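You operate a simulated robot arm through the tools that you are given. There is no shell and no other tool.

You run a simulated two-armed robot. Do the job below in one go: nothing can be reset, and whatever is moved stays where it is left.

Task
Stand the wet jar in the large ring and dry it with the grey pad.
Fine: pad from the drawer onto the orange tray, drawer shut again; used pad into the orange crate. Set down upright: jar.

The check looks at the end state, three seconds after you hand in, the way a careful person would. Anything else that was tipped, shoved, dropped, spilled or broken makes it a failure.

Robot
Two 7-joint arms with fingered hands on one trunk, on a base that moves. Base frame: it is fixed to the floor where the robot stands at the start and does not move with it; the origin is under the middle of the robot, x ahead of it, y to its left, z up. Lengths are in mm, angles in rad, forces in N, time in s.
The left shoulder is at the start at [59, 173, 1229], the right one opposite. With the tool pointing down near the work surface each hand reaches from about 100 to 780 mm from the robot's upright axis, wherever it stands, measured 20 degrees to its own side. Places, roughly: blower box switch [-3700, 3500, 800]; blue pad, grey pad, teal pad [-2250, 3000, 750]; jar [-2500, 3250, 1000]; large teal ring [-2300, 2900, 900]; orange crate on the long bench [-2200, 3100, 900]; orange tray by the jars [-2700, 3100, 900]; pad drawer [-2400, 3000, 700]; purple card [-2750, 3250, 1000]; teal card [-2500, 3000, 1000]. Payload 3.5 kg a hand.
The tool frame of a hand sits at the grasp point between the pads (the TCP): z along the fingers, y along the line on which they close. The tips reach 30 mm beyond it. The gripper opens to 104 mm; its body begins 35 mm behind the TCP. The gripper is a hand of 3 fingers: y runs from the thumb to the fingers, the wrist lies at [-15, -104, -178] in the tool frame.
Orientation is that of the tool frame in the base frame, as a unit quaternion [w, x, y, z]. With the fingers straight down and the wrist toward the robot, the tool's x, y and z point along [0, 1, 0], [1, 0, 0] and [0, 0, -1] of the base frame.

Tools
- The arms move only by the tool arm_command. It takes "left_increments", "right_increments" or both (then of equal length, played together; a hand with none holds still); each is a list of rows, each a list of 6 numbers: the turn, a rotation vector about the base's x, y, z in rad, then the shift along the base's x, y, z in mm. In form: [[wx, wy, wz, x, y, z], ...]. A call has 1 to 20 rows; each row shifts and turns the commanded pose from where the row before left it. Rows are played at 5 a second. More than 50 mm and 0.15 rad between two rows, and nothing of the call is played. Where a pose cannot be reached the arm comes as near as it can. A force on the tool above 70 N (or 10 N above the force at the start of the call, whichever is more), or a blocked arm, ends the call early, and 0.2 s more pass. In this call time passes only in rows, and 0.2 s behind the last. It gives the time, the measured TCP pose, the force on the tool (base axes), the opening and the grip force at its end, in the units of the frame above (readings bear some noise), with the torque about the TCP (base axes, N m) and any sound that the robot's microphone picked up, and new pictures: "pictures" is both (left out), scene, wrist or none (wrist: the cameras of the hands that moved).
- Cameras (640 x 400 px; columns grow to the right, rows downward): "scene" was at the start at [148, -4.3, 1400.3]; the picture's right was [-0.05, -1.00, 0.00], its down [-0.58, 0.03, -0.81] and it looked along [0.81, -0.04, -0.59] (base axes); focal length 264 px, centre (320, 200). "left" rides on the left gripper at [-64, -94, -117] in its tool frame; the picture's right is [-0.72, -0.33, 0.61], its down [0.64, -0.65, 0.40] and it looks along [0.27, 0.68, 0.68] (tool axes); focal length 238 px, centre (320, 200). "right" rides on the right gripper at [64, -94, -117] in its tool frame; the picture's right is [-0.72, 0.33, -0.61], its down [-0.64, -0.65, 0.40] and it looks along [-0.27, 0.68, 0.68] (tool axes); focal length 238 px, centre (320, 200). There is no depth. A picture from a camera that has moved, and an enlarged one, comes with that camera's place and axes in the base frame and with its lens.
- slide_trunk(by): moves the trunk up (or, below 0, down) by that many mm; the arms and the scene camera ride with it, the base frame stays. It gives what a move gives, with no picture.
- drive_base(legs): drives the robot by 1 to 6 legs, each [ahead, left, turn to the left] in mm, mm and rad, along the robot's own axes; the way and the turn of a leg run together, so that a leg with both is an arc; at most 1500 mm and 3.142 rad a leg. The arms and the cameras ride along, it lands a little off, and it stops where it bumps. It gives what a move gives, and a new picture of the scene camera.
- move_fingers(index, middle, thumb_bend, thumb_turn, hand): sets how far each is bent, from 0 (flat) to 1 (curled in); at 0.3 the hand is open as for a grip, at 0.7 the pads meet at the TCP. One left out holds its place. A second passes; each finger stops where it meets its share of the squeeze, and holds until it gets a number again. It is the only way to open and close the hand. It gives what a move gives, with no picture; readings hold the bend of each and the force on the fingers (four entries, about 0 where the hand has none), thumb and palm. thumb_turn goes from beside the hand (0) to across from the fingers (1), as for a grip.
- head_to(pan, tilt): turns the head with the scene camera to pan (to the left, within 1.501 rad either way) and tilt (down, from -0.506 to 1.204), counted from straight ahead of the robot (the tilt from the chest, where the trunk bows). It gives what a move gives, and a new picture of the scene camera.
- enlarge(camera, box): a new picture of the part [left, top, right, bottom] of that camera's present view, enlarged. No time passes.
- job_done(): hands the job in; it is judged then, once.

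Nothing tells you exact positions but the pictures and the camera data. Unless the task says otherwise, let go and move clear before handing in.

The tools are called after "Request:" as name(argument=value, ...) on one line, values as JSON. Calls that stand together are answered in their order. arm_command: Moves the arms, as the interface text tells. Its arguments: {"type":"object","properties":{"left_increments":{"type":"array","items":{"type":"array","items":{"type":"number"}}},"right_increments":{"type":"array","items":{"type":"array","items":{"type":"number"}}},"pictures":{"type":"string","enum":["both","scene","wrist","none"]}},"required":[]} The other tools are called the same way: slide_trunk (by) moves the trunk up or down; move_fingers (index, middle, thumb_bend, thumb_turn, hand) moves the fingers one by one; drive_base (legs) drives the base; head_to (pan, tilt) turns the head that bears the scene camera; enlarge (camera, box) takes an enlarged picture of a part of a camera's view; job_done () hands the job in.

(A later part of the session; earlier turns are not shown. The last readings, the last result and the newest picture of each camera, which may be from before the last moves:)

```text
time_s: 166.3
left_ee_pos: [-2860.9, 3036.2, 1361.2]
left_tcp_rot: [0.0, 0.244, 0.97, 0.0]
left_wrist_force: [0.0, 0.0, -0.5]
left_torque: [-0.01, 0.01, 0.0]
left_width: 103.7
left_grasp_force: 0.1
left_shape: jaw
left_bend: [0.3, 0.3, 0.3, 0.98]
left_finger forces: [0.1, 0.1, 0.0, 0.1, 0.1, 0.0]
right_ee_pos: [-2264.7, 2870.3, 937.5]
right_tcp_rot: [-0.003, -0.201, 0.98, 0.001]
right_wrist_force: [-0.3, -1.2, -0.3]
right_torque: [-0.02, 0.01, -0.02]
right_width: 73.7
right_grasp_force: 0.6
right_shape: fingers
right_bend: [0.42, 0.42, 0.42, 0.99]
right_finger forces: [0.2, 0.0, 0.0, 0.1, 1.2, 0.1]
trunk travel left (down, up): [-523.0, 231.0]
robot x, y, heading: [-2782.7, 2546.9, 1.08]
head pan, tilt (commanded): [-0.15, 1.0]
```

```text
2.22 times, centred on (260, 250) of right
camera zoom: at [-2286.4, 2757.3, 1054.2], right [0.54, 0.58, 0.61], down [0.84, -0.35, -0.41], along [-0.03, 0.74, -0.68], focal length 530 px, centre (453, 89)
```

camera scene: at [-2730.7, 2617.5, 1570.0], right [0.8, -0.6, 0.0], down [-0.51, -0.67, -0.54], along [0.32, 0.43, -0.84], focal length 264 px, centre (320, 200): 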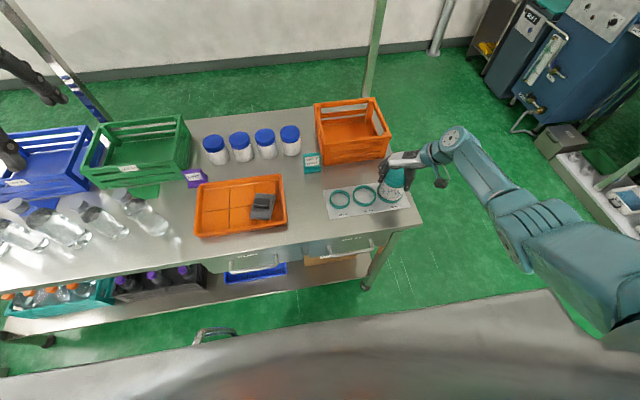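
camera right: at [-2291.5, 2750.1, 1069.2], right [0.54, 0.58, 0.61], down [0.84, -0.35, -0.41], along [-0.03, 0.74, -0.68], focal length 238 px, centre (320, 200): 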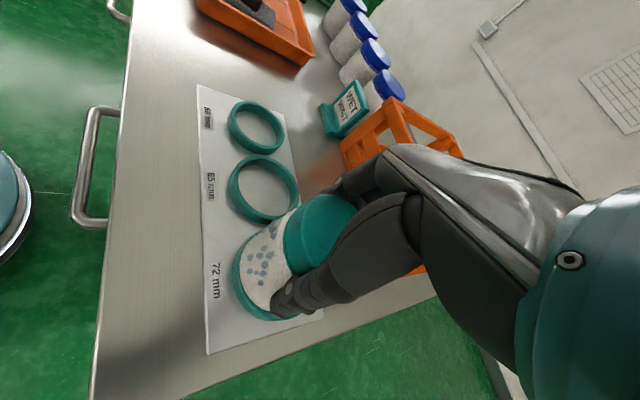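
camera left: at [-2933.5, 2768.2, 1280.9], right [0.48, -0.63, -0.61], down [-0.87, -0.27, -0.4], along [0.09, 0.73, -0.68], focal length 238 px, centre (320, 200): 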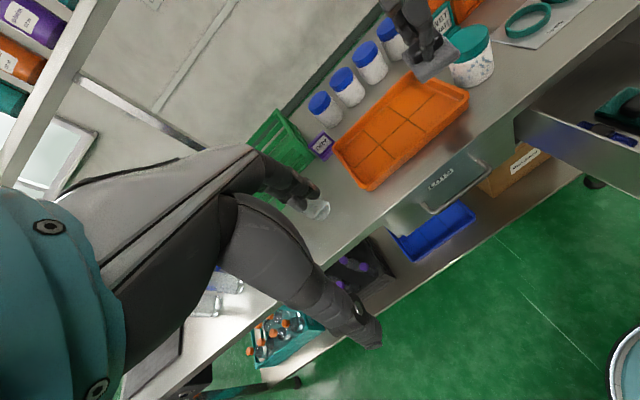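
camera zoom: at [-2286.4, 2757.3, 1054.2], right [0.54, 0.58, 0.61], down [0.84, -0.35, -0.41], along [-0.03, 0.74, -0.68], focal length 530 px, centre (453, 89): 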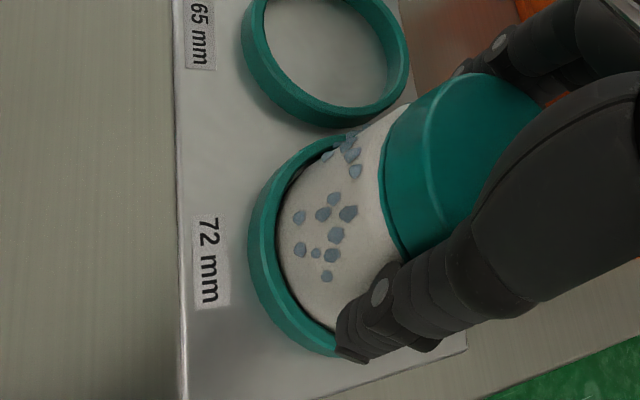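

The jar stands in the ring. I open fully and lift the hand straight up.

Request:
move_fingers(hand="right", index=0.3, middle=0.3, thumb_bend=0.3)

Request:
arm_command(right_increments=[[0, 0, 0, 0, 0, 15], [0, 0, 0, 0, 0, 25], [0, 0, 0, 0, 0, 35], [0, 0, 0, 0, 0, 40], [0, 0, 0, 0, 0, 40], [0, 0, 0, 0, 0, 0]])

Request:
enlarge(camera="scene", box=[340, 140, 436, 200])

Request:
enlarge(camera="right", box=[160, 160, 360, 360])

```text
time_s: 167.3
left_ee_pos: [-2861.4, 3035.7, 1362.2]
left_tcp_rot: [0.0, 0.245, 0.969, 0.0]
left_wrist_force: [-0.2, -0.2, -0.5]
left_torque: [-0.01, -0.02, -0.03]
left_width: 104.1
left_grasp_force: 0.1
left_shape: jaw
left_bend: [0.3, 0.3, 0.3, 0.98]
left_finger forces: [0.0, 0.0, 0.1, 0.0, 0.0, 0.0]
right_ee_pos: [-2264.7, 2870.0, 936.5]
right_tcp_rot: [-0.003, -0.201, 0.98, 0.001]
right_wrist_force: [-0.3, -0.3, 0.4]
right_torque: [0.0, -0.02, 0.02]
right_width: 102.4
right_grasp_force: 0.1
right_shape: fingers
right_bend: [0.3, 0.3, 0.3, 0.98]
right_finger forces: [0.0, 0.0, 0.0, 0.1, 0.1, 0.1]
trunk travel left (down, up): [-523.0, 231.0]
robot x, y, heading: [-2776.8, 2545.7, 1.075]
head pan, tilt (commanded): [-0.15, 1.0]
```

```text
time_s: 168.7
left_ee_pos: [-2861.7, 3036.0, 1361.7]
left_tcp_rot: [0.0, 0.244, 0.97, 0.0]
left_wrist_force: [-0.3, 0.3, -0.3]
left_torque: [0.02, 0.02, 0.02]
left_width: 104.0
left_grasp_force: 0.2
left_shape: jaw
left_bend: [0.3, 0.3, 0.3, 0.98]
left_finger forces: [0.0, 0.0, 0.0, 0.0, 0.0, 0.1]
right_ee_pos: [-2265.8, 2867.3, 1092.6]
right_tcp_rot: [-0.002, -0.201, 0.98, 0.001]
right_wrist_force: [0.6, 0.6, 0.7]
right_torque: [-0.05, 0.03, 0.0]
right_width: 102.9
right_grasp_force: 0.1
right_shape: fingers
right_bend: [0.3, 0.3, 0.3, 0.98]
right_finger forces: [0.0, 0.0, 0.0, 0.0, 0.0, 0.0]
trunk travel left (down, up): [-523.0, 231.0]
robot x, y, heading: [-2779.4, 2546.9, 1.082]
head pan, tilt (commanded): [-0.15, 1.0]
camera scene: at [-2730.8, 2617.5, 1570.0], right [0.8, -0.6, 0.0], down [-0.51, -0.67, -0.54], along [0.32, 0.43, -0.84], focal length 264 px, centre (320, 200)
camera right: at [-2286.9, 2755.8, 1209.6], right [0.54, 0.58, 0.61], down [0.84, -0.35, -0.41], along [-0.03, 0.73, -0.68], focal length 238 px, centre (320, 200)
```

scene: 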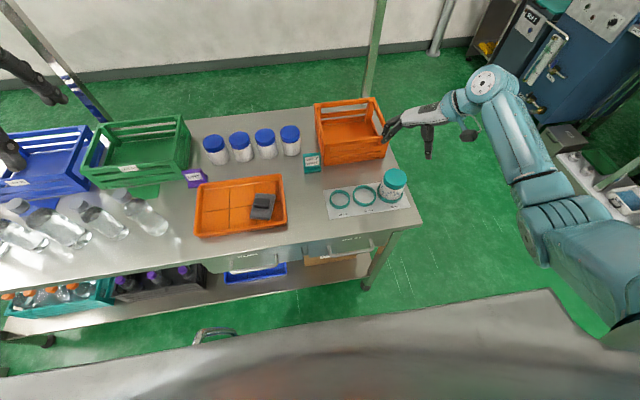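
right: 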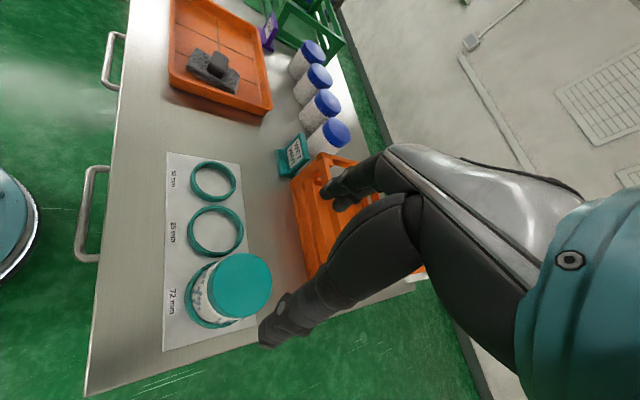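

```text
6.67 times, centred on (388, 170) of scene
camera zoom: at [-2730.8, 2617.5, 1570.0], right [0.8, -0.6, 0.0], down [-0.51, -0.67, -0.54], along [0.32, 0.43, -0.84], focal length 1757 px, centre (-133, 400)
```

zoom: 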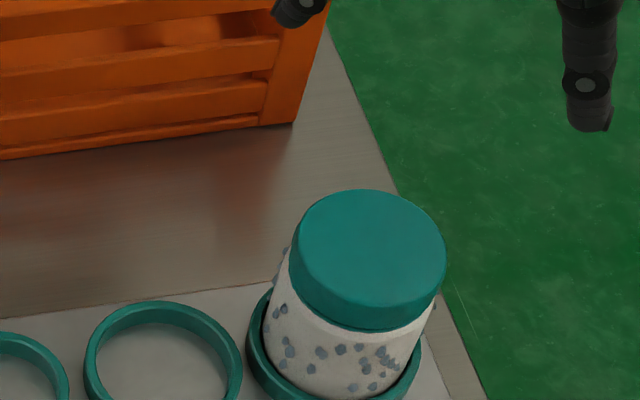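

```text
2.00 times, centred on (260, 260) of right
camera zoom: at [-2286.9, 2755.8, 1209.6], right [0.54, 0.58, 0.61], down [0.84, -0.35, -0.41], along [-0.03, 0.73, -0.68], focal length 477 px, centre (440, 80)
```

zoom: 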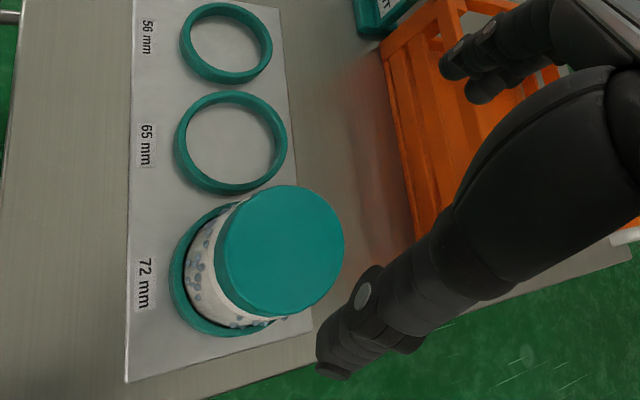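

The jar stands upright in the 72 mm ring, with drops all around its body. Next I fetch the grey pad from the tray, approaching with the hand yawed so the elbow stays out.

Request:
arm_command(right_increments=[[0, 0, 0.046, -38.7, 21.9, 0], [0, 0, 0.046, -38.7, 21.9, 0], [0, 0, 0.046, -38.7, 21.9, 0], [0, 0, 0.046, -38.7, 21.9, 0], [0, 0, 0.046, -38.7, 21.9, 0], [0, 0, 0.046, -38.7, 21.9, 0], [0, 0, 0.046, -38.7, 21.9, 0], [0, 0, 0.046, -38.7, 21.9, 0], [0, 0, 0.046, -38.7, 21.9, 0], [0, 0, 0, 0, 0, 0]])

Request:
enlarge(camera="scene", box=[190, 130, 350, 230])

```text
time_s: 170.9
left_ee_pos: [-2860.7, 3034.2, 1362.8]
left_tcp_rot: [0.0, 0.245, 0.97, 0.0]
left_wrist_force: [0.5, 0.3, -1.0]
left_torque: [0.02, -0.06, -0.01]
left_width: 104.0
left_grasp_force: 0.2
left_shape: jaw
left_bend: [0.3, 0.3, 0.3, 0.98]
left_finger forces: [0.1, 0.1, 0.1, 0.0, 0.1, 0.1]
right_ee_pos: [-2614.8, 3069.1, 1090.8]
right_tcp_rot: [-0.002, -0.399, 0.917, 0.001]
right_wrist_force: [0.0, -0.3, 0.1]
right_torque: [-0.03, 0.0, -0.01]
right_width: 103.1
right_grasp_force: 0.1
right_shape: fingers
right_bend: [0.3, 0.3, 0.3, 0.98]
right_finger forces: [0.1, 0.0, 0.0, 0.0, 0.1, 0.0]
trunk travel left (down, up): [-523.0, 231.0]
robot x, y, heading: [-2778.7, 2541.1, 1.08]
head pan, tilt (commanded): [-0.15, 1.0]
camera scene: at [-2729.5, 2616.7, 1570.0], right [0.8, -0.6, 0.0], down [-0.51, -0.67, -0.54], along [0.32, 0.43, -0.84], focal length 264 px, centre (320, 200)
camera right: at [-2589.6, 2956.3, 1208.8], right [0.26, 0.75, 0.61], down [0.91, 0.02, -0.41], along [-0.32, 0.66, -0.68], focal length 238 px, centre (320, 200)
```

scene: 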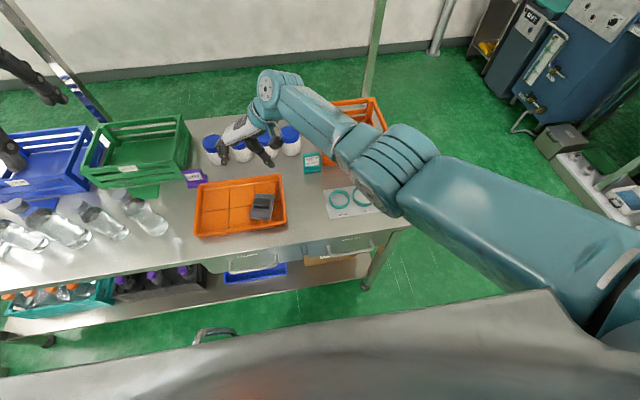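
right: 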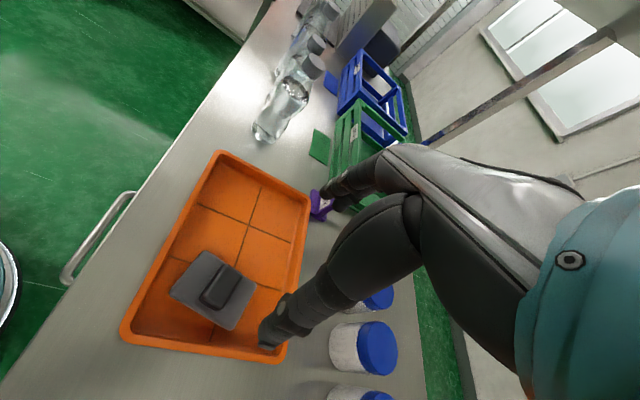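

```text
4.00 times, centred on (270, 180) of scene
camera zoom: at [-2729.5, 2616.7, 1570.0], right [0.8, -0.6, 0.0], down [-0.51, -0.67, -0.54], along [0.32, 0.43, -0.84], focal length 1054 px, centre (520, 280)
```

zoom: 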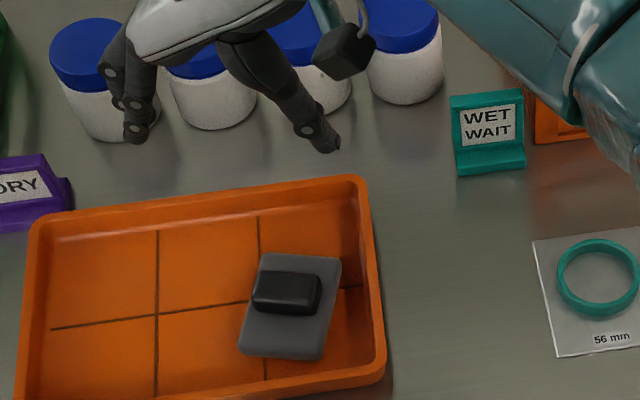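

The grip block is at about (650.5, 95.5) with its wide axis at ~1.24 rad. I narrow the opening so the thumb stays inside the tray wall, align and descend.

Request:
move_fingers(hand="right", index=0.46, middle=0.46, thumb_bend=0.46)

Request:
arm_command(right_increments=[[0, 0, -0.07, 1.6, -5.4, -35], [0, 0, 0, 0, 0, -40], [0, 0, 0, 0, 0, -40], [0, 0, 0, 0, 0, 0]])

Request:
enlarge(camera="right", box=[160, 160, 400, 360])

Request:
enlarge(camera="scene", box=[200, 150, 320, 225])

```text
time_s: 171.9
left_ee_pos: [-2861.2, 3035.5, 1360.0]
left_tcp_rot: [-0.001, 0.245, 0.97, 0.0]
left_wrist_force: [-0.3, -0.4, 0.7]
left_torque: [-0.03, -0.03, -0.01]
left_width: 103.6
left_grasp_force: 0.1
left_shape: jaw
left_bend: [0.3, 0.3, 0.3, 0.98]
left_finger forces: [0.0, 0.1, 0.0, 0.1, 0.1, 0.0]
right_ee_pos: [-2615.2, 3067.7, 1091.4]
right_tcp_rot: [-0.004, -0.399, 0.917, 0.001]
right_wrist_force: [0.4, 0.2, 0.6]
right_torque: [0.02, -0.01, 0.01]
right_width: 62.8
right_grasp_force: 0.1
right_shape: fingers
right_bend: [0.46, 0.46, 0.46, 0.99]
right_finger forces: [0.0, 0.0, 0.1, 0.0, 0.0, 0.0]
trunk travel left (down, up): [-523.0, 231.0]
robot x, y, heading: [-2781.9, 2545.8, 1.079]
head pan, tilt (commanded): [-0.15, 1.0]
```

```text
time_s: 172.9
left_ee_pos: [-2861.7, 3036.0, 1361.4]
left_tcp_rot: [0.0, 0.246, 0.969, 0.0]
left_wrist_force: [1.0, -0.8, -0.2]
left_torque: [-0.01, -0.04, -0.03]
left_width: 103.8
left_grasp_force: 0.0
left_shape: jaw
left_bend: [0.3, 0.3, 0.3, 0.98]
left_finger forces: [0.1, 0.1, 0.1, 0.0, 0.1, 0.0]
right_ee_pos: [-2618.2, 3039.8, 986.2]
right_tcp_rot: [-0.001, -0.366, 0.931, 0.001]
right_wrist_force: [-0.3, 0.4, 0.5]
right_torque: [0.0, 0.04, 0.01]
right_width: 62.8
right_grasp_force: 0.0
right_shape: fingers
right_bend: [0.46, 0.46, 0.46, 0.99]
right_finger forces: [0.0, 0.0, 0.1, 0.0, 0.1, 0.0]
right hand out of reach, approached as far as the arm can: row 2, 3
trunk travel left (down, up): [-523.0, 231.0]
robot x, y, heading: [-2782.4, 2542.6, 1.075]
head pan, tilt (commanded): [-0.15, 1.0]
camera scene: at [-2731.1, 2617.7, 1570.0], right [0.8, -0.6, 0.0], down [-0.51, -0.67, -0.54], along [0.32, 0.43, -0.84], focal length 264 px, centre (320, 200)
camera right: at [-2600.3, 2927.1, 1103.2], right [0.31, 0.73, 0.61], down [0.91, -0.04, -0.41], along [-0.27, 0.68, -0.68], focal length 238 px, centre (320, 200)
```

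scene: 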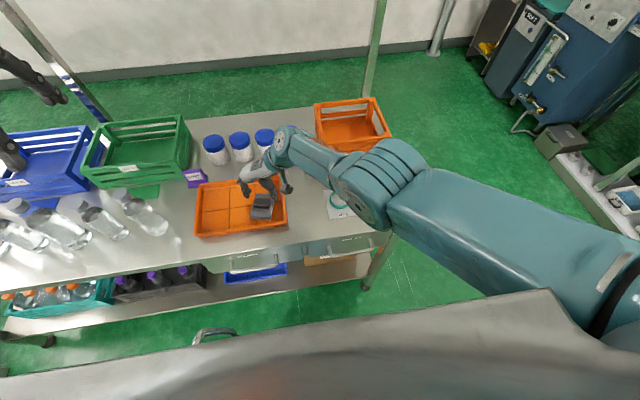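
right: 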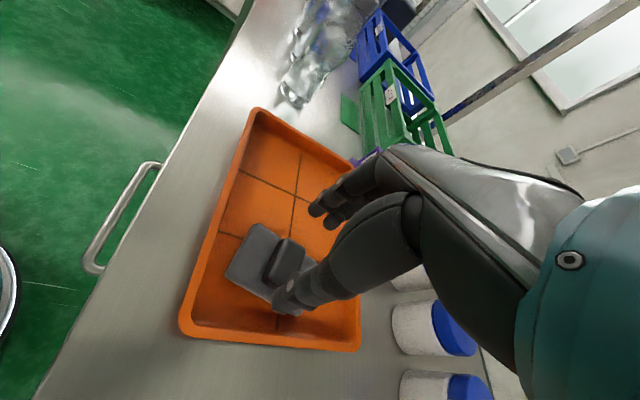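

```text
2.00 times, centred on (280, 260) of right
camera zoom: at [-2600.3, 2927.1, 1103.2], right [0.31, 0.73, 0.61], down [0.91, -0.04, -0.41], along [-0.27, 0.68, -0.68], focal length 477 px, centre (400, 80)
```

zoom: 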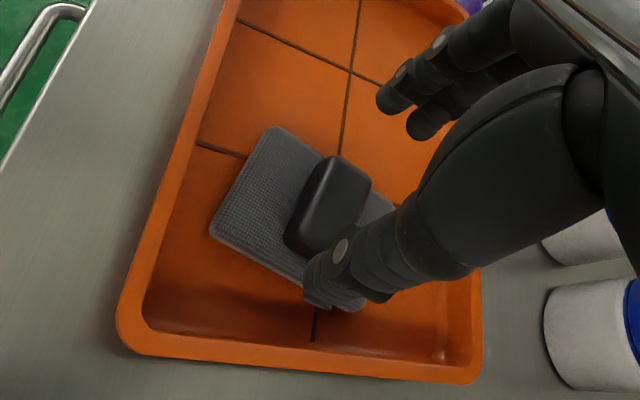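

```text
5.33 times, centred on (260, 188) of scene
camera zoom: at [-2731.1, 2617.7, 1570.0], right [0.8, -0.6, 0.0], down [-0.51, -0.67, -0.54], along [0.32, 0.43, -0.84], focal length 1406 px, centre (640, 267)
```

zoom: 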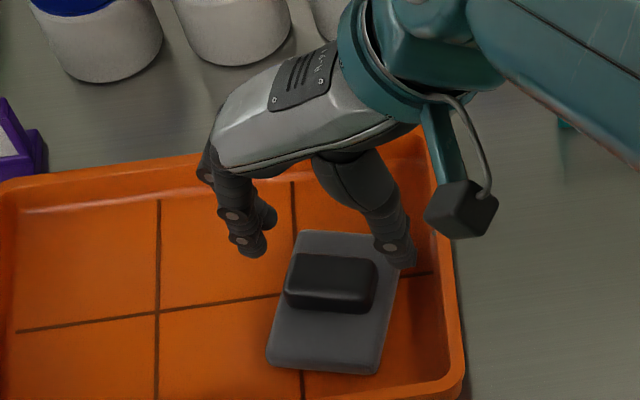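

The arm is at a joint limit down there, but moving the trunk down keeps the arm shape. I re-centre higher up and then lower with the trunk.

Request:
arm_command(right_increments=[[0, 0, 0, 1.7, 8, 33], [0, 0, 0, 1.7, 8, 33], [0, 0, 0, 1.7, 8, 33], [0, 0, 0, 0, 0, 0]], pictures="none")

Request:
slide_trunk(by=-100)

Request:
enlarge(camera="right", box=[160, 160, 400, 360])

Request:
enlarge(camera="scene", box=[200, 100, 440, 250])

```text
time_s: 173.9
left_ee_pos: [-2861.1, 3035.6, 1361.5]
left_tcp_rot: [0.0, 0.244, 0.97, 0.0]
left_wrist_force: [0.1, -0.8, -0.4]
left_torque: [0.02, -0.03, 0.03]
left_width: 103.5
left_grasp_force: 0.0
left_shape: jaw
left_bend: [0.3, 0.3, 0.3, 0.98]
left_finger forces: [0.1, 0.0, 0.0, 0.1, 0.0, 0.0]
right_ee_pos: [-2609.7, 3076.4, 1082.3]
right_tcp_rot: [-0.003, -0.366, 0.93, 0.0]
right_wrist_force: [-0.1, 0.3, 0.7]
right_torque: [-0.03, -0.02, -0.01]
right_width: 62.6
right_grasp_force: 0.0
right_shape: fingers
right_bend: [0.46, 0.46, 0.46, 0.99]
right_finger forces: [0.0, 0.0, 0.0, 0.1, 0.0, 0.0]
right hand out of reach, approached as far as the arm can: row 1, 2, 3
trunk travel left (down, up): [-523.0, 231.0]
robot x, y, heading: [-2780.4, 2547.0, 1.079]
head pan, tilt (commanded): [-0.15, 1.0]
```

```text
time_s: 175.2
left_ee_pos: [-2861.0, 3034.7, 1262.2]
left_tcp_rot: [0.0, 0.244, 0.97, -0.001]
left_wrist_force: [0.0, -0.3, 0.5]
left_torque: [-0.01, -0.02, 0.06]
left_width: 103.9
left_grasp_force: 0.1
left_shape: jaw
left_bend: [0.3, 0.3, 0.3, 0.98]
left_finger forces: [0.0, 0.0, 0.0, 0.0, 0.0, 0.0]
right_ee_pos: [-2612.1, 3077.1, 964.0]
right_tcp_rot: [-0.016, -0.366, 0.93, -0.01]
right_wrist_force: [-0.3, 0.7, 0.6]
right_torque: [0.03, 0.0, 0.01]
right_width: 62.5
right_grasp_force: 0.1
right_shape: fingers
right_bend: [0.46, 0.46, 0.46, 0.99]
right_finger forces: [0.1, 0.0, 0.0, 0.0, 0.0, 0.1]
trunk travel left (down, up): [-423.0, 331.0]
robot x, y, heading: [-2779.7, 2546.9, 1.074]
head pan, tilt (commanded): [-0.15, 1.0]
```

```text
2.00 times, centred on (280, 260) of right
camera zoom: at [-2592.1, 2966.5, 1083.9], right [0.32, 0.75, 0.58], down [0.9, -0.05, -0.42], along [-0.28, 0.66, -0.69], focal length 477 px, centre (400, 80)
```

zoom: 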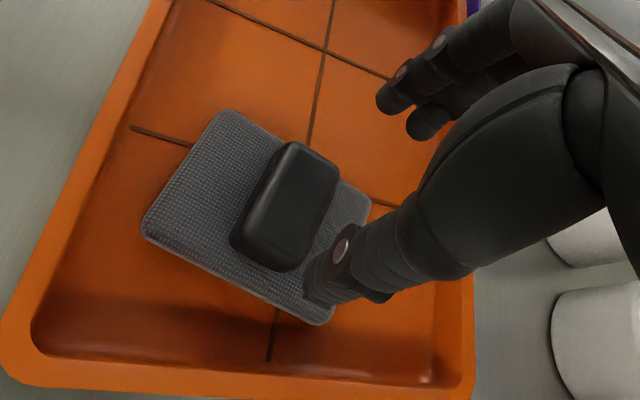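

```text
2.67 times, centred on (320, 175) of scene
camera zoom: at [-2723.7, 2630.6, 1469.6], right [0.8, -0.6, 0.0], down [-0.51, -0.67, -0.54], along [0.32, 0.43, -0.84], focal length 703 px, centre (320, 267)
```

zoom: 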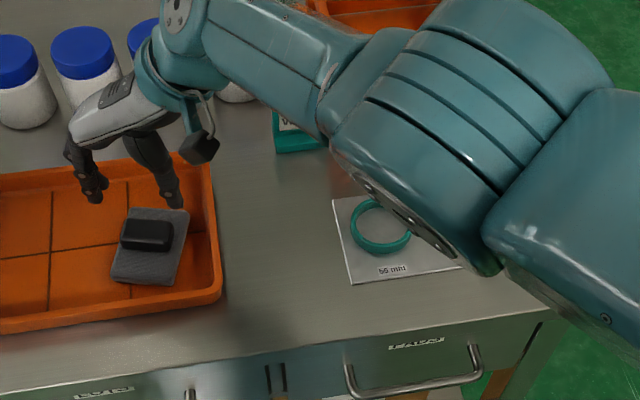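

Request:
arm_command(right_increments=[[0.03, -0.022, 0, -1.3, -12.9, 0], [0, 0, 0, 0, 0, 0]], pictures="none")

Request:
enlarge(camera="right", box=[160, 160, 400, 360])

```text
time_s: 175.8
left_ee_pos: [-2861.9, 3035.2, 1261.4]
left_tcp_rot: [0.0, 0.244, 0.97, 0.001]
left_wrist_force: [-0.4, -0.1, -0.6]
left_torque: [-0.02, 0.03, 0.01]
left_width: 103.8
left_grasp_force: 0.1
left_shape: jaw
left_bend: [0.3, 0.3, 0.3, 0.98]
left_finger forces: [0.0, 0.1, 0.0, 0.0, 0.0, 0.0]
right_ee_pos: [-2612.5, 3079.6, 959.3]
right_tcp_rot: [-0.004, -0.367, 0.93, -0.003]
right_wrist_force: [-0.9, -0.3, 0.1]
right_torque: [-0.01, -0.04, 0.03]
right_width: 62.8
right_grasp_force: 0.1
right_shape: fingers
right_bend: [0.46, 0.46, 0.46, 0.99]
right_finger forces: [0.1, 0.0, 0.0, 0.1, 0.1, 0.0]
right hand out of reach, approached as far as the arm can: row 1
trunk travel left (down, up): [-423.0, 331.0]
robot x, y, heading: [-2781.4, 2546.5, 1.08]
head pan, tilt (commanded): [-0.15, 1.0]
```

```text
2.00 times, centred on (280, 260) of right
camera zoom: at [-2595.0, 2966.8, 1077.3], right [0.31, 0.73, 0.61], down [0.91, -0.04, -0.41], along [-0.27, 0.68, -0.68], focal length 477 px, centre (400, 80)
```

zoom: 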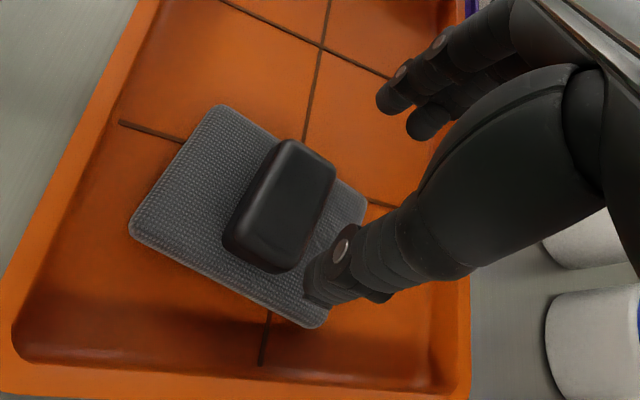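

I use the base for the small correction (−14, −7 mm) instead.

Request:
drive_base(legs=[[-14, -7, 0]])

Request:
enlarge(camera="right", box=[160, 160, 400, 360])

```text
time_s: 176.6
left_ee_pos: [-2861.1, 3019.4, 1261.1]
left_tcp_rot: [0.0, 0.245, 0.97, 0.0]
left_wrist_force: [0.0, 0.4, 0.7]
left_torque: [0.02, 0.03, 0.0]
left_width: 103.6
left_grasp_force: 0.0
left_shape: jaw
left_bend: [0.3, 0.3, 0.3, 0.98]
left_finger forces: [0.1, 0.0, 0.0, 0.1, 0.0, 0.0]
right_ee_pos: [-2613.5, 3062.0, 959.1]
right_tcp_rot: [-0.004, -0.368, 0.93, -0.002]
right_wrist_force: [-0.1, -0.1, 0.3]
right_torque: [0.02, 0.01, 0.01]
right_width: 62.5
right_grasp_force: 0.0
right_shape: fingers
right_bend: [0.46, 0.46, 0.46, 0.99]
right_finger forces: [0.0, 0.0, 0.0, 0.0, 0.1, 0.0]
trunk travel left (down, up): [-423.0, 331.0]
robot x, y, heading: [-2782.4, 2533.6, 1.078]
head pan, tilt (commanded): [-0.15, 1.0]
camera scene: at [-2724.0, 2615.5, 1469.5], right [0.8, -0.6, 0.0], down [-0.51, -0.67, -0.54], along [0.32, 0.43, -0.84], focal length 264 px, centre (320, 200)
```

scene: 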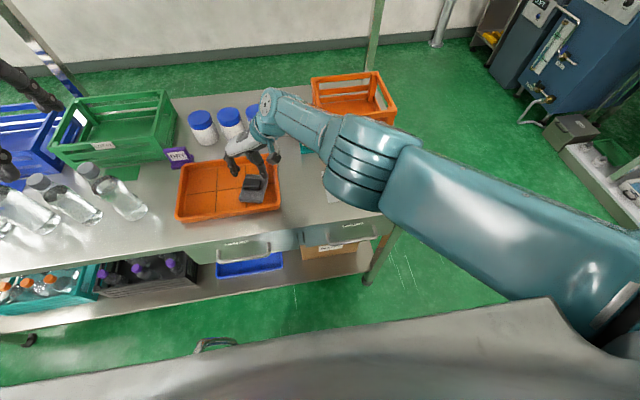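

```text
2.00 times, centred on (280, 260) of right
camera zoom: at [-2595.5, 2951.3, 1077.2], right [0.31, 0.73, 0.61], down [0.91, -0.04, -0.41], along [-0.27, 0.68, -0.68], focal length 477 px, centre (400, 80)
```

zoom: 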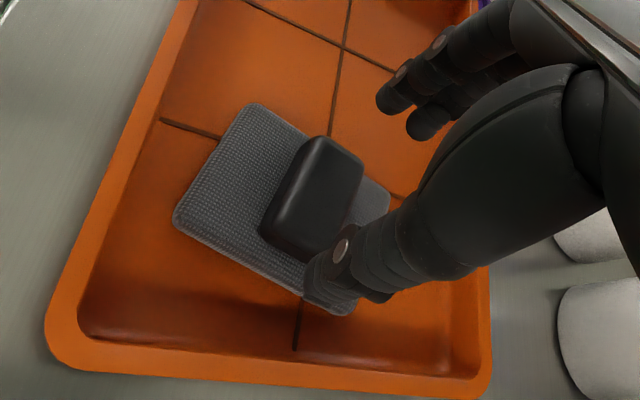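

The hand is above the block within a few mm. I lower with the trunk.

Request:
slide_trunk(by=-30)

Request:
enlarge(camera="right", box=[160, 160, 400, 360])

Request:
enlarge(camera="scene", box=[200, 120, 320, 220])

```text
time_s: 177.3
left_ee_pos: [-2861.9, 3019.2, 1231.6]
left_tcp_rot: [0.0, 0.244, 0.97, 0.0]
left_wrist_force: [0.1, 0.9, 0.0]
left_torque: [0.0, 0.02, 0.02]
left_width: 103.9
left_grasp_force: 0.0
left_shape: jaw
left_bend: [0.3, 0.3, 0.3, 0.98]
left_finger forces: [0.0, 0.1, 0.0, 0.0, 0.0, 0.1]
right_ee_pos: [-2613.5, 3065.2, 924.5]
right_tcp_rot: [-0.008, -0.368, 0.93, -0.007]
right_wrist_force: [0.3, -0.1, 0.1]
right_torque: [0.0, -0.04, -0.03]
right_width: 62.7
right_grasp_force: 0.0
right_shape: fingers
right_bend: [0.46, 0.46, 0.46, 0.99]
right_finger forces: [0.0, 0.1, 0.1, 0.1, 0.0, 0.0]
trunk travel left (down, up): [-393.0, 361.0]
robot x, y, heading: [-2780.9, 2532.7, 1.077]
head pan, tilt (commanded): [-0.15, 1.0]
```

```text
2.00 times, centred on (280, 260) of right
camera zoom: at [-2594.8, 2953.7, 1043.3], right [0.31, 0.74, 0.6], down [0.91, -0.05, -0.41], along [-0.28, 0.67, -0.69], focal length 477 px, centre (400, 80)
```

zoom: 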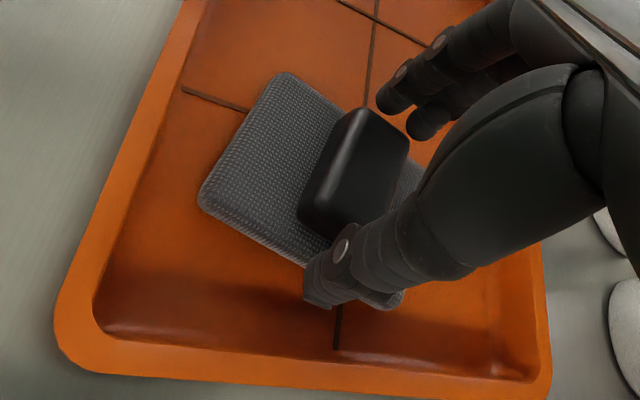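

```text
4.00 times, centred on (260, 170) of scene
camera zoom: at [-2720.9, 2621.4, 1439.3], right [0.8, -0.6, 0.0], down [-0.51, -0.67, -0.54], along [0.32, 0.43, -0.84], focal length 1054 px, centre (560, 320)
```

zoom: 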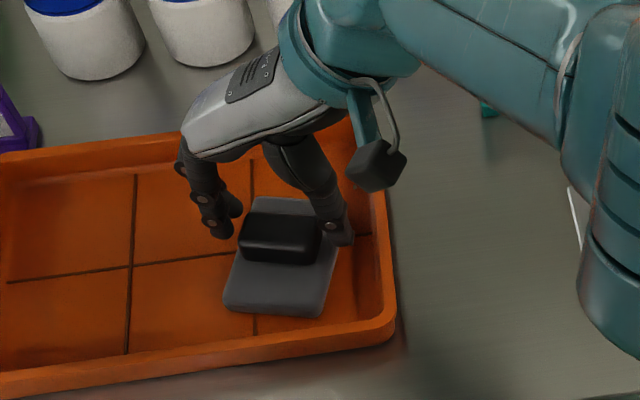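

The block lies ~8 mm nearer than the hand's centre; I shift the base back 8 mm and lower a little more.

Request:
drive_base(legs=[[-8, 0, 0]])

Request:
slide_trunk(by=-6)

Request:
enlarge(camera="right", box=[160, 160, 400, 360])

```text
time_s: 178.1
left_ee_pos: [-2865.2, 3012.8, 1231.6]
left_tcp_rot: [0.0, 0.245, 0.97, -0.001]
left_wrist_force: [0.4, -0.1, -0.6]
left_torque: [0.0, 0.01, -0.01]
left_width: 103.8
left_grasp_force: 0.0
left_shape: jaw
left_bend: [0.3, 0.3, 0.3, 0.98]
left_finger forces: [0.0, 0.0, 0.0, 0.0, 0.0, 0.0]
right_ee_pos: [-2616.9, 3056.8, 924.4]
right_tcp_rot: [-0.008, -0.367, 0.93, -0.007]
right_wrist_force: [0.4, -0.6, -0.4]
right_torque: [0.0, 0.0, -0.01]
right_width: 62.6
right_grasp_force: 0.0
right_shape: fingers
right_bend: [0.46, 0.46, 0.46, 0.99]
right_finger forces: [0.0, 0.0, 0.1, 0.0, 0.1, 0.0]
trunk travel left (down, up): [-393.0, 361.0]
robot x, y, heading: [-2785.5, 2524.4, 1.074]
head pan, tilt (commanded): [-0.15, 1.0]
camera scene: at [-2724.4, 2614.9, 1439.2], right [0.8, -0.6, 0.0], down [-0.51, -0.67, -0.54], along [0.32, 0.43, -0.84], focal length 264 px, centre (320, 200)
```

scene: 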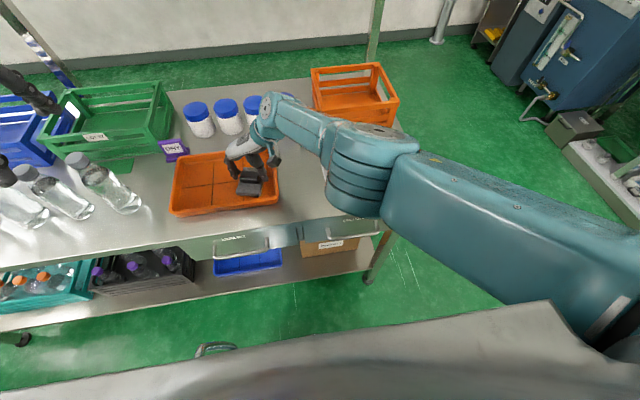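

```text
time_s: 178.6
left_ee_pos: [-2865.4, 3011.8, 1224.9]
left_tcp_rot: [0.0, 0.244, 0.97, 0.0]
left_wrist_force: [-0.2, -0.2, -0.3]
left_torque: [0.03, 0.0, 0.03]
left_width: 103.8
left_grasp_force: 0.1
left_shape: jaw
left_bend: [0.3, 0.3, 0.3, 0.98]
left_finger forces: [0.1, 0.0, 0.0, 0.0, 0.0, 0.0]
right_ee_pos: [-2616.8, 3058.2, 918.4]
right_tcp_rot: [-0.008, -0.368, 0.93, -0.008]
right_wrist_force: [-0.4, -0.5, 1.0]
right_torque: [-0.02, 0.03, 0.02]
right_width: 62.7
right_grasp_force: 0.0
right_shape: fingers
right_bend: [0.46, 0.46, 0.46, 0.99]
right_finger forces: [0.0, 0.0, 0.0, 0.1, 0.0, 0.1]
trunk travel left (down, up): [-387.0, 367.0]
robot x, y, heading: [-2785.8, 2525.0, 1.08]
head pan, tilt (commanded): [-0.15, 1.0]
```

```text
2.00 times, centred on (280, 260) of right
camera zoom: at [-2598.2, 2947.6, 1037.3], right [0.31, 0.74, 0.6], down [0.91, -0.05, -0.41], along [-0.28, 0.67, -0.69], focal length 477 px, centre (400, 80)
```

zoom: 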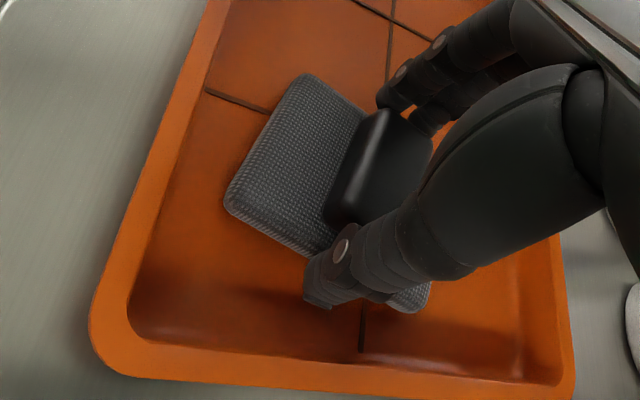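

Request:
slide_trunk(by=-3)

Request:
move_fingers(hand="right", index=0.7, middle=0.7, thumb_bend=0.7)

Request:
enlarge(camera="right", box=[160, 160, 400, 360])

```text
time_s: 179.1
left_ee_pos: [-2865.4, 3012.5, 1221.6]
left_tcp_rot: [0.0, 0.244, 0.97, 0.0]
left_wrist_force: [0.2, -0.4, 0.1]
left_torque: [0.04, -0.03, -0.03]
left_width: 104.0
left_grasp_force: 0.0
left_shape: jaw
left_bend: [0.3, 0.3, 0.3, 0.98]
left_finger forces: [0.0, 0.0, 0.0, 0.0, 0.0, 0.1]
right_ee_pos: [-2615.9, 3059.7, 915.8]
right_tcp_rot: [-0.008, -0.368, 0.93, -0.007]
right_wrist_force: [0.3, -0.3, -0.1]
right_torque: [0.01, 0.04, 0.0]
right_width: 62.6
right_grasp_force: 0.0
right_shape: fingers
right_bend: [0.46, 0.46, 0.46, 0.99]
right_finger forces: [0.0, 0.2, 0.0, 0.1, 0.1, 0.0]
trunk travel left (down, up): [-384.0, 370.0]
robot x, y, heading: [-2781.3, 2524.6, 1.077]
head pan, tilt (commanded): [-0.15, 1.0]
```

```text
time_s: 180.1
left_ee_pos: [-2865.2, 3012.2, 1222.7]
left_tcp_rot: [0.001, 0.244, 0.97, 0.001]
left_wrist_force: [-0.2, 0.2, 0.3]
left_torque: [0.02, 0.01, -0.01]
left_width: 103.5
left_grasp_force: 0.1
left_shape: jaw
left_bend: [0.3, 0.3, 0.3, 0.98]
left_finger forces: [0.0, 0.0, 0.0, 0.1, 0.0, 0.0]
right_ee_pos: [-2616.9, 3059.9, 916.8]
right_tcp_rot: [-0.008, -0.368, 0.93, -0.006]
right_wrist_force: [-2.4, 4.0, 10.7]
right_torque: [0.5, 0.18, 0.03]
right_width: 44.7
right_grasp_force: 21.3
right_shape: fingers
right_bend: [0.57, 0.56, 0.52, 1.0]
right_finger forces: [9.6, 17.5, 0.1, 0.0, 16.4, 0.0]
trunk travel left (down, up): [-384.0, 370.0]
robot x, y, heading: [-2784.1, 2527.1, 1.077]
head pan, tilt (commanded): [-0.15, 1.0]
```

```text
2.00 times, centred on (280, 260) of right
camera zoom: at [-2598.7, 2948.3, 1034.7], right [0.31, 0.74, 0.6], down [0.91, -0.04, -0.41], along [-0.28, 0.67, -0.69], focal length 477 px, centre (400, 80)
```

zoom: 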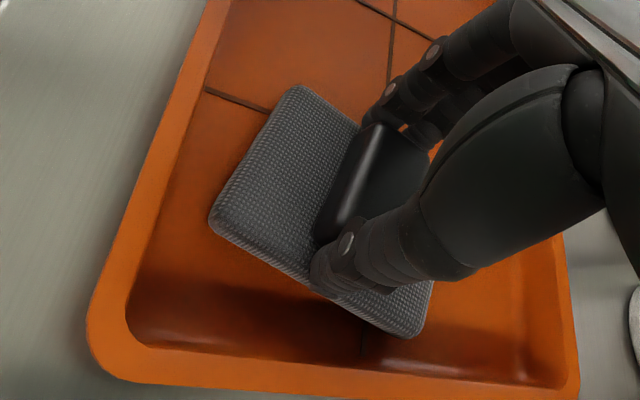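

The pad's block is gripped (44.7 mm, ~21 N). I lift it with the trunk.

Request:
slide_trunk(by=40)

Request:
enlarge(camera="right", box=[160, 160, 400, 360])

Request:
slide_trunk(by=130)

Request:
arm_command(right_increments=[[0, 0, 0, 0, 0, 0]])

```text
time_s: 181.0
left_ee_pos: [-2864.6, 3013.3, 1262.9]
left_tcp_rot: [-0.001, 0.245, 0.97, -0.001]
left_wrist_force: [0.0, 0.8, 0.1]
left_torque: [0.02, 0.0, -0.01]
left_width: 103.7
left_grasp_force: 0.1
left_shape: jaw
left_bend: [0.3, 0.3, 0.3, 0.98]
left_finger forces: [0.1, 0.0, 0.0, 0.0, 0.0, 0.0]
right_ee_pos: [-2615.8, 3057.0, 959.6]
right_tcp_rot: [-0.004, -0.367, 0.93, -0.004]
right_wrist_force: [-0.3, 0.3, -0.9]
right_torque: [0.01, 0.03, 0.03]
right_width: 44.6
right_grasp_force: 17.5
right_shape: fingers
right_bend: [0.58, 0.58, 0.52, 1.0]
right_finger forces: [9.1, 9.1, 0.0, 0.0, 17.6, 0.1]
trunk travel left (down, up): [-424.0, 330.0]
robot x, y, heading: [-2782.9, 2525.3, 1.075]
head pan, tilt (commanded): [-0.15, 1.0]
```

```text
2.00 times, centred on (280, 260) of right
camera zoom: at [-2598.4, 2946.2, 1078.0], right [0.3, 0.74, 0.6], down [0.91, -0.04, -0.41], along [-0.28, 0.67, -0.69], focal length 477 px, centre (400, 80)
```

zoom: 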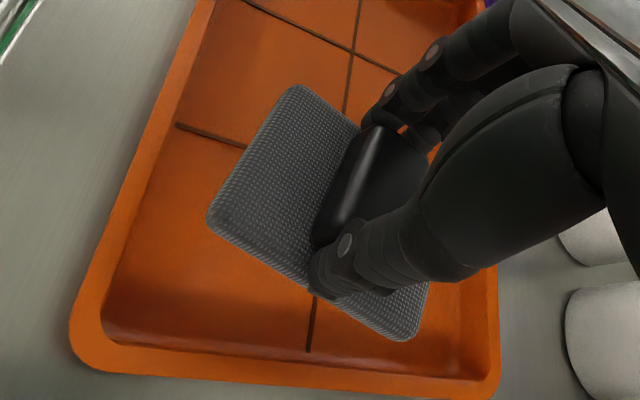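

```text
time_s: 182.5
left_ee_pos: [-2865.5, 3014.0, 1392.8]
left_tcp_rot: [-0.001, 0.245, 0.97, -0.001]
left_wrist_force: [0.7, -0.4, 0.2]
left_torque: [-0.02, -0.02, 0.01]
left_width: 103.5
left_grasp_force: 0.1
left_shape: jaw
left_bend: [0.3, 0.3, 0.3, 0.98]
left_finger forces: [0.0, 0.0, 0.0, 0.1, 0.1, 0.0]
right_ee_pos: [-2616.3, 3056.1, 1109.1]
right_tcp_rot: [0.01, -0.368, 0.93, 0.007]
right_wrist_force: [0.1, -0.2, -0.7]
right_torque: [0.01, -0.02, 0.02]
right_width: 44.8
right_grasp_force: 17.7
right_shape: fingers
right_bend: [0.58, 0.58, 0.52, 1.0]
right_finger forces: [9.2, 8.8, 0.1, 0.0, 17.5, 0.0]
trunk travel left (down, up): [-554.0, 200.0]
robot x, y, heading: [-2786.6, 2528.3, 1.081]
head pan, tilt (commanded): [-0.15, 1.0]
```

```text
time_s: 182.9
left_ee_pos: [-2865.1, 3011.3, 1391.8]
left_tcp_rot: [0.0, 0.244, 0.97, 0.0]
left_wrist_force: [-0.4, -0.1, -0.1]
left_torque: [-0.02, 0.02, 0.02]
left_width: 103.7
left_grasp_force: 0.0
left_shape: jaw
left_bend: [0.3, 0.3, 0.3, 0.98]
left_finger forces: [0.1, 0.1, 0.0, 0.1, 0.0, 0.0]
right_ee_pos: [-2616.3, 3057.0, 1108.7]
right_tcp_rot: [0.01, -0.368, 0.93, 0.007]
right_wrist_force: [0.3, 0.1, 0.2]
right_torque: [0.03, 0.02, -0.02]
right_width: 45.0
right_grasp_force: 17.3
right_shape: fingers
right_bend: [0.58, 0.58, 0.52, 1.0]
right_finger forces: [9.1, 8.8, 0.0, 0.0, 17.6, 0.0]
trunk travel left (down, up): [-554.0, 200.0]
robot x, y, heading: [-2783.5, 2523.8, 1.078]
head pan, tilt (commanded): [-0.15, 1.0]
camera scene: at [-2736.2, 2592.8, 1601.1], right [0.8, -0.6, 0.0], down [-0.51, -0.67, -0.54], along [0.32, 0.43, -0.84], focal length 264 px, centre (320, 200)
camera right: at [-2601.3, 2941.1, 1224.7], right [0.29, 0.72, 0.63], down [0.92, -0.03, -0.39], along [-0.26, 0.7, -0.67], focal length 238 px, centre (320, 200)
```

scene: 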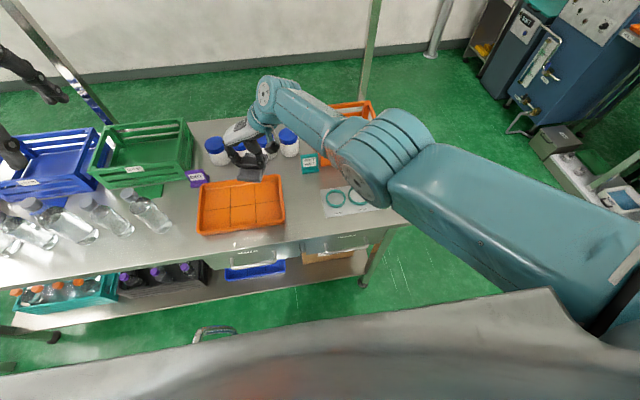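
right: 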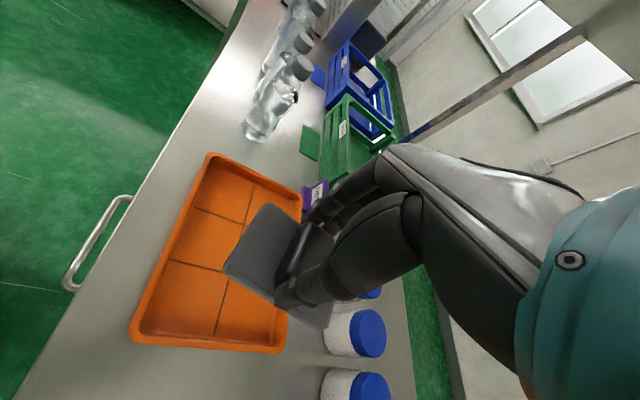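

The pad is up and clear. I shift the base 240 mm to the right so that both hands can work at the jar.

Request:
drive_base(legs=[[0, -240, 0]])

Request:
head_to(pan=-0.1, tilt=1.0)

```text
time_s: 184.7
left_ee_pos: [-2657.3, 2901.5, 1391.9]
left_tcp_rot: [0.0, 0.245, 0.97, 0.0]
left_wrist_force: [-0.6, -0.1, -0.1]
left_torque: [0.0, 0.01, -0.01]
left_width: 103.8
left_grasp_force: 0.1
left_shape: jaw
left_bend: [0.3, 0.3, 0.3, 0.98]
left_finger forces: [0.0, 0.0, 0.0, 0.0, 0.0, 0.0]
right_ee_pos: [-2409.2, 2944.1, 1109.4]
right_tcp_rot: [0.01, -0.367, 0.93, 0.007]
right_wrist_force: [-1.1, -1.1, 0.4]
right_torque: [-0.01, 0.02, 0.01]
right_width: 44.6
right_grasp_force: 17.7
right_shape: fingers
right_bend: [0.58, 0.58, 0.52, 1.0]
right_finger forces: [9.1, 8.8, 0.0, 0.1, 17.4, 0.0]
trunk travel left (down, up): [-554.0, 200.0]
robot x, y, heading: [-2575.8, 2409.6, 1.078]
head pan, tilt (commanded): [-0.15, 1.0]
camera scene: at [-2528.5, 2480.8, 1601.1], right [0.8, -0.6, 0.0], down [-0.51, -0.67, -0.54], along [0.32, 0.43, -0.84], focal length 264 px, centre (320, 200)
```

scene: 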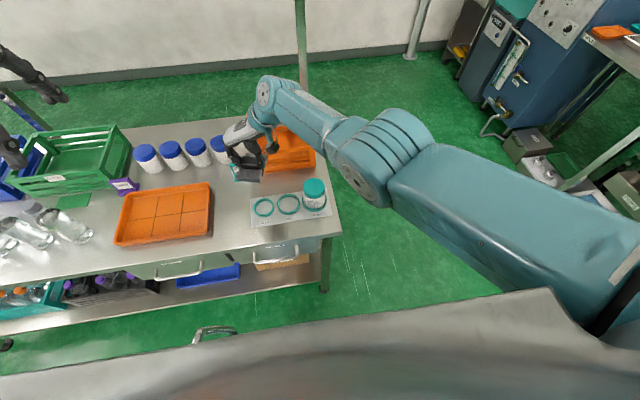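

```text
time_s: 185.3
left_ee_pos: [-2656.0, 2901.3, 1392.0]
left_tcp_rot: [0.001, 0.245, 0.97, 0.001]
left_wrist_force: [0.4, -0.2, 0.9]
left_torque: [0.0, -0.02, 0.0]
left_width: 103.8
left_grasp_force: 0.2
left_shape: jaw
left_bend: [0.3, 0.3, 0.3, 0.98]
left_finger forces: [0.1, 0.0, 0.0, 0.0, 0.0, 0.0]
right_ee_pos: [-2407.6, 2943.8, 1110.5]
right_tcp_rot: [0.01, -0.368, 0.93, 0.007]
right_wrist_force: [0.2, -0.8, 0.2]
right_torque: [0.01, -0.02, 0.01]
right_width: 45.0
right_grasp_force: 18.0
right_shape: fingers
right_bend: [0.58, 0.58, 0.52, 1.0]
right_finger forces: [9.1, 8.7, 0.0, 0.1, 17.4, 0.1]
trunk travel left (down, up): [-554.0, 200.0]
robot x, y, heading: [-2578.2, 2410.6, 1.073]
head pan, tilt (commanded): [-0.099, 1.0]
camera scene: at [-2530.5, 2482.4, 1601.1], right [0.83, -0.56, 0.0], down [-0.47, -0.7, -0.54], along [0.3, 0.45, -0.84], focal length 264 px, centre (320, 200)
```

scene: 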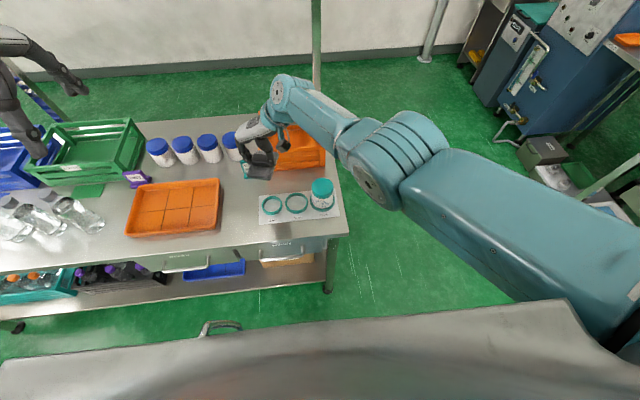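

Robot is now centred near b ≈ −247. I swing the pad hand to the right of the jar, un-yawing it, at safe height.

Request:
arm_command(right_increments=[[0, 0, -0.148, 26.9, -25.9, 0], [0, 0, -0.148, 26.9, -25.9, 0], [0, 0, -0.148, 26.9, -25.9, 0], [0, 0, -0.148, 26.9, -25.9, 0], [0, 0, -0.148, 26.9, -25.9, 0], [0, 0, -0.148, 26.9, -25.9, 0], [0, 0, -0.148, 26.9, -25.9, 0], [0, 0, -0.148, 26.9, -25.9, 0], [0, 0, 0, 0, 0, 0]])

```text
time_s: 187.3
left_ee_pos: [-2656.9, 2900.7, 1392.6]
left_tcp_rot: [0.0, 0.245, 0.97, 0.0]
left_wrist_force: [0.7, 0.3, 0.2]
left_torque: [0.02, 0.01, -0.01]
left_width: 103.5
left_grasp_force: 0.1
left_shape: jaw
left_bend: [0.3, 0.3, 0.3, 0.98]
left_finger forces: [0.0, 0.1, 0.0, 0.1, 0.0, 0.0]
right_ee_pos: [-2193.5, 2736.8, 1108.8]
right_tcp_rot: [0.012, 0.215, 0.977, 0.0]
right_wrist_force: [0.3, 0.0, -1.3]
right_torque: [0.01, 0.01, -0.01]
right_width: 44.7
right_grasp_force: 16.9
right_shape: fingers
right_bend: [0.58, 0.58, 0.52, 1.0]
right_finger forces: [9.1, 8.2, 0.0, 0.0, 17.2, 0.0]
trunk travel left (down, up): [-554.0, 200.0]
robot x, y, heading: [-2579.5, 2411.8, 1.077]
head pan, tilt (commanded): [-0.099, 1.0]
camera scene: at [-2531.4, 2483.2, 1601.1], right [0.83, -0.56, 0.0], down [-0.47, -0.7, -0.54], along [0.3, 0.45, -0.84], focal length 264 px, centre (320, 200)
camera right: at [-2294.3, 2677.8, 1223.7], right [0.77, 0.0, 0.63], down [0.32, -0.86, -0.39], along [0.55, 0.5, -0.67], focal length 238 px, centre (320, 200)
```

scene: 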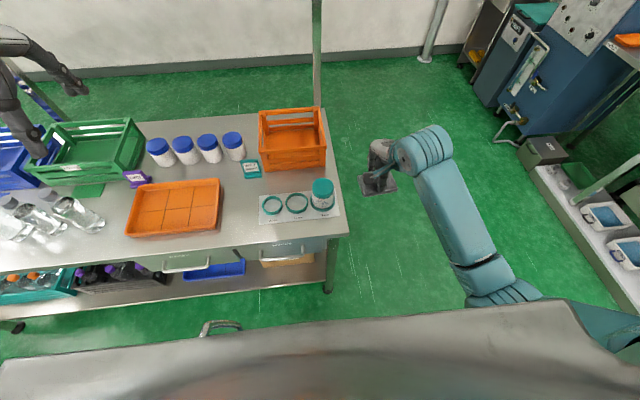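
right: 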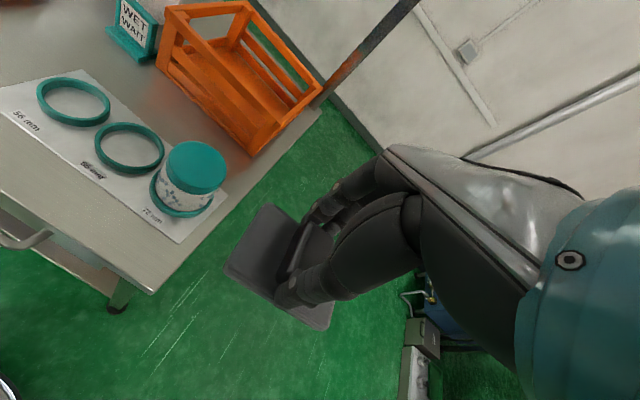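

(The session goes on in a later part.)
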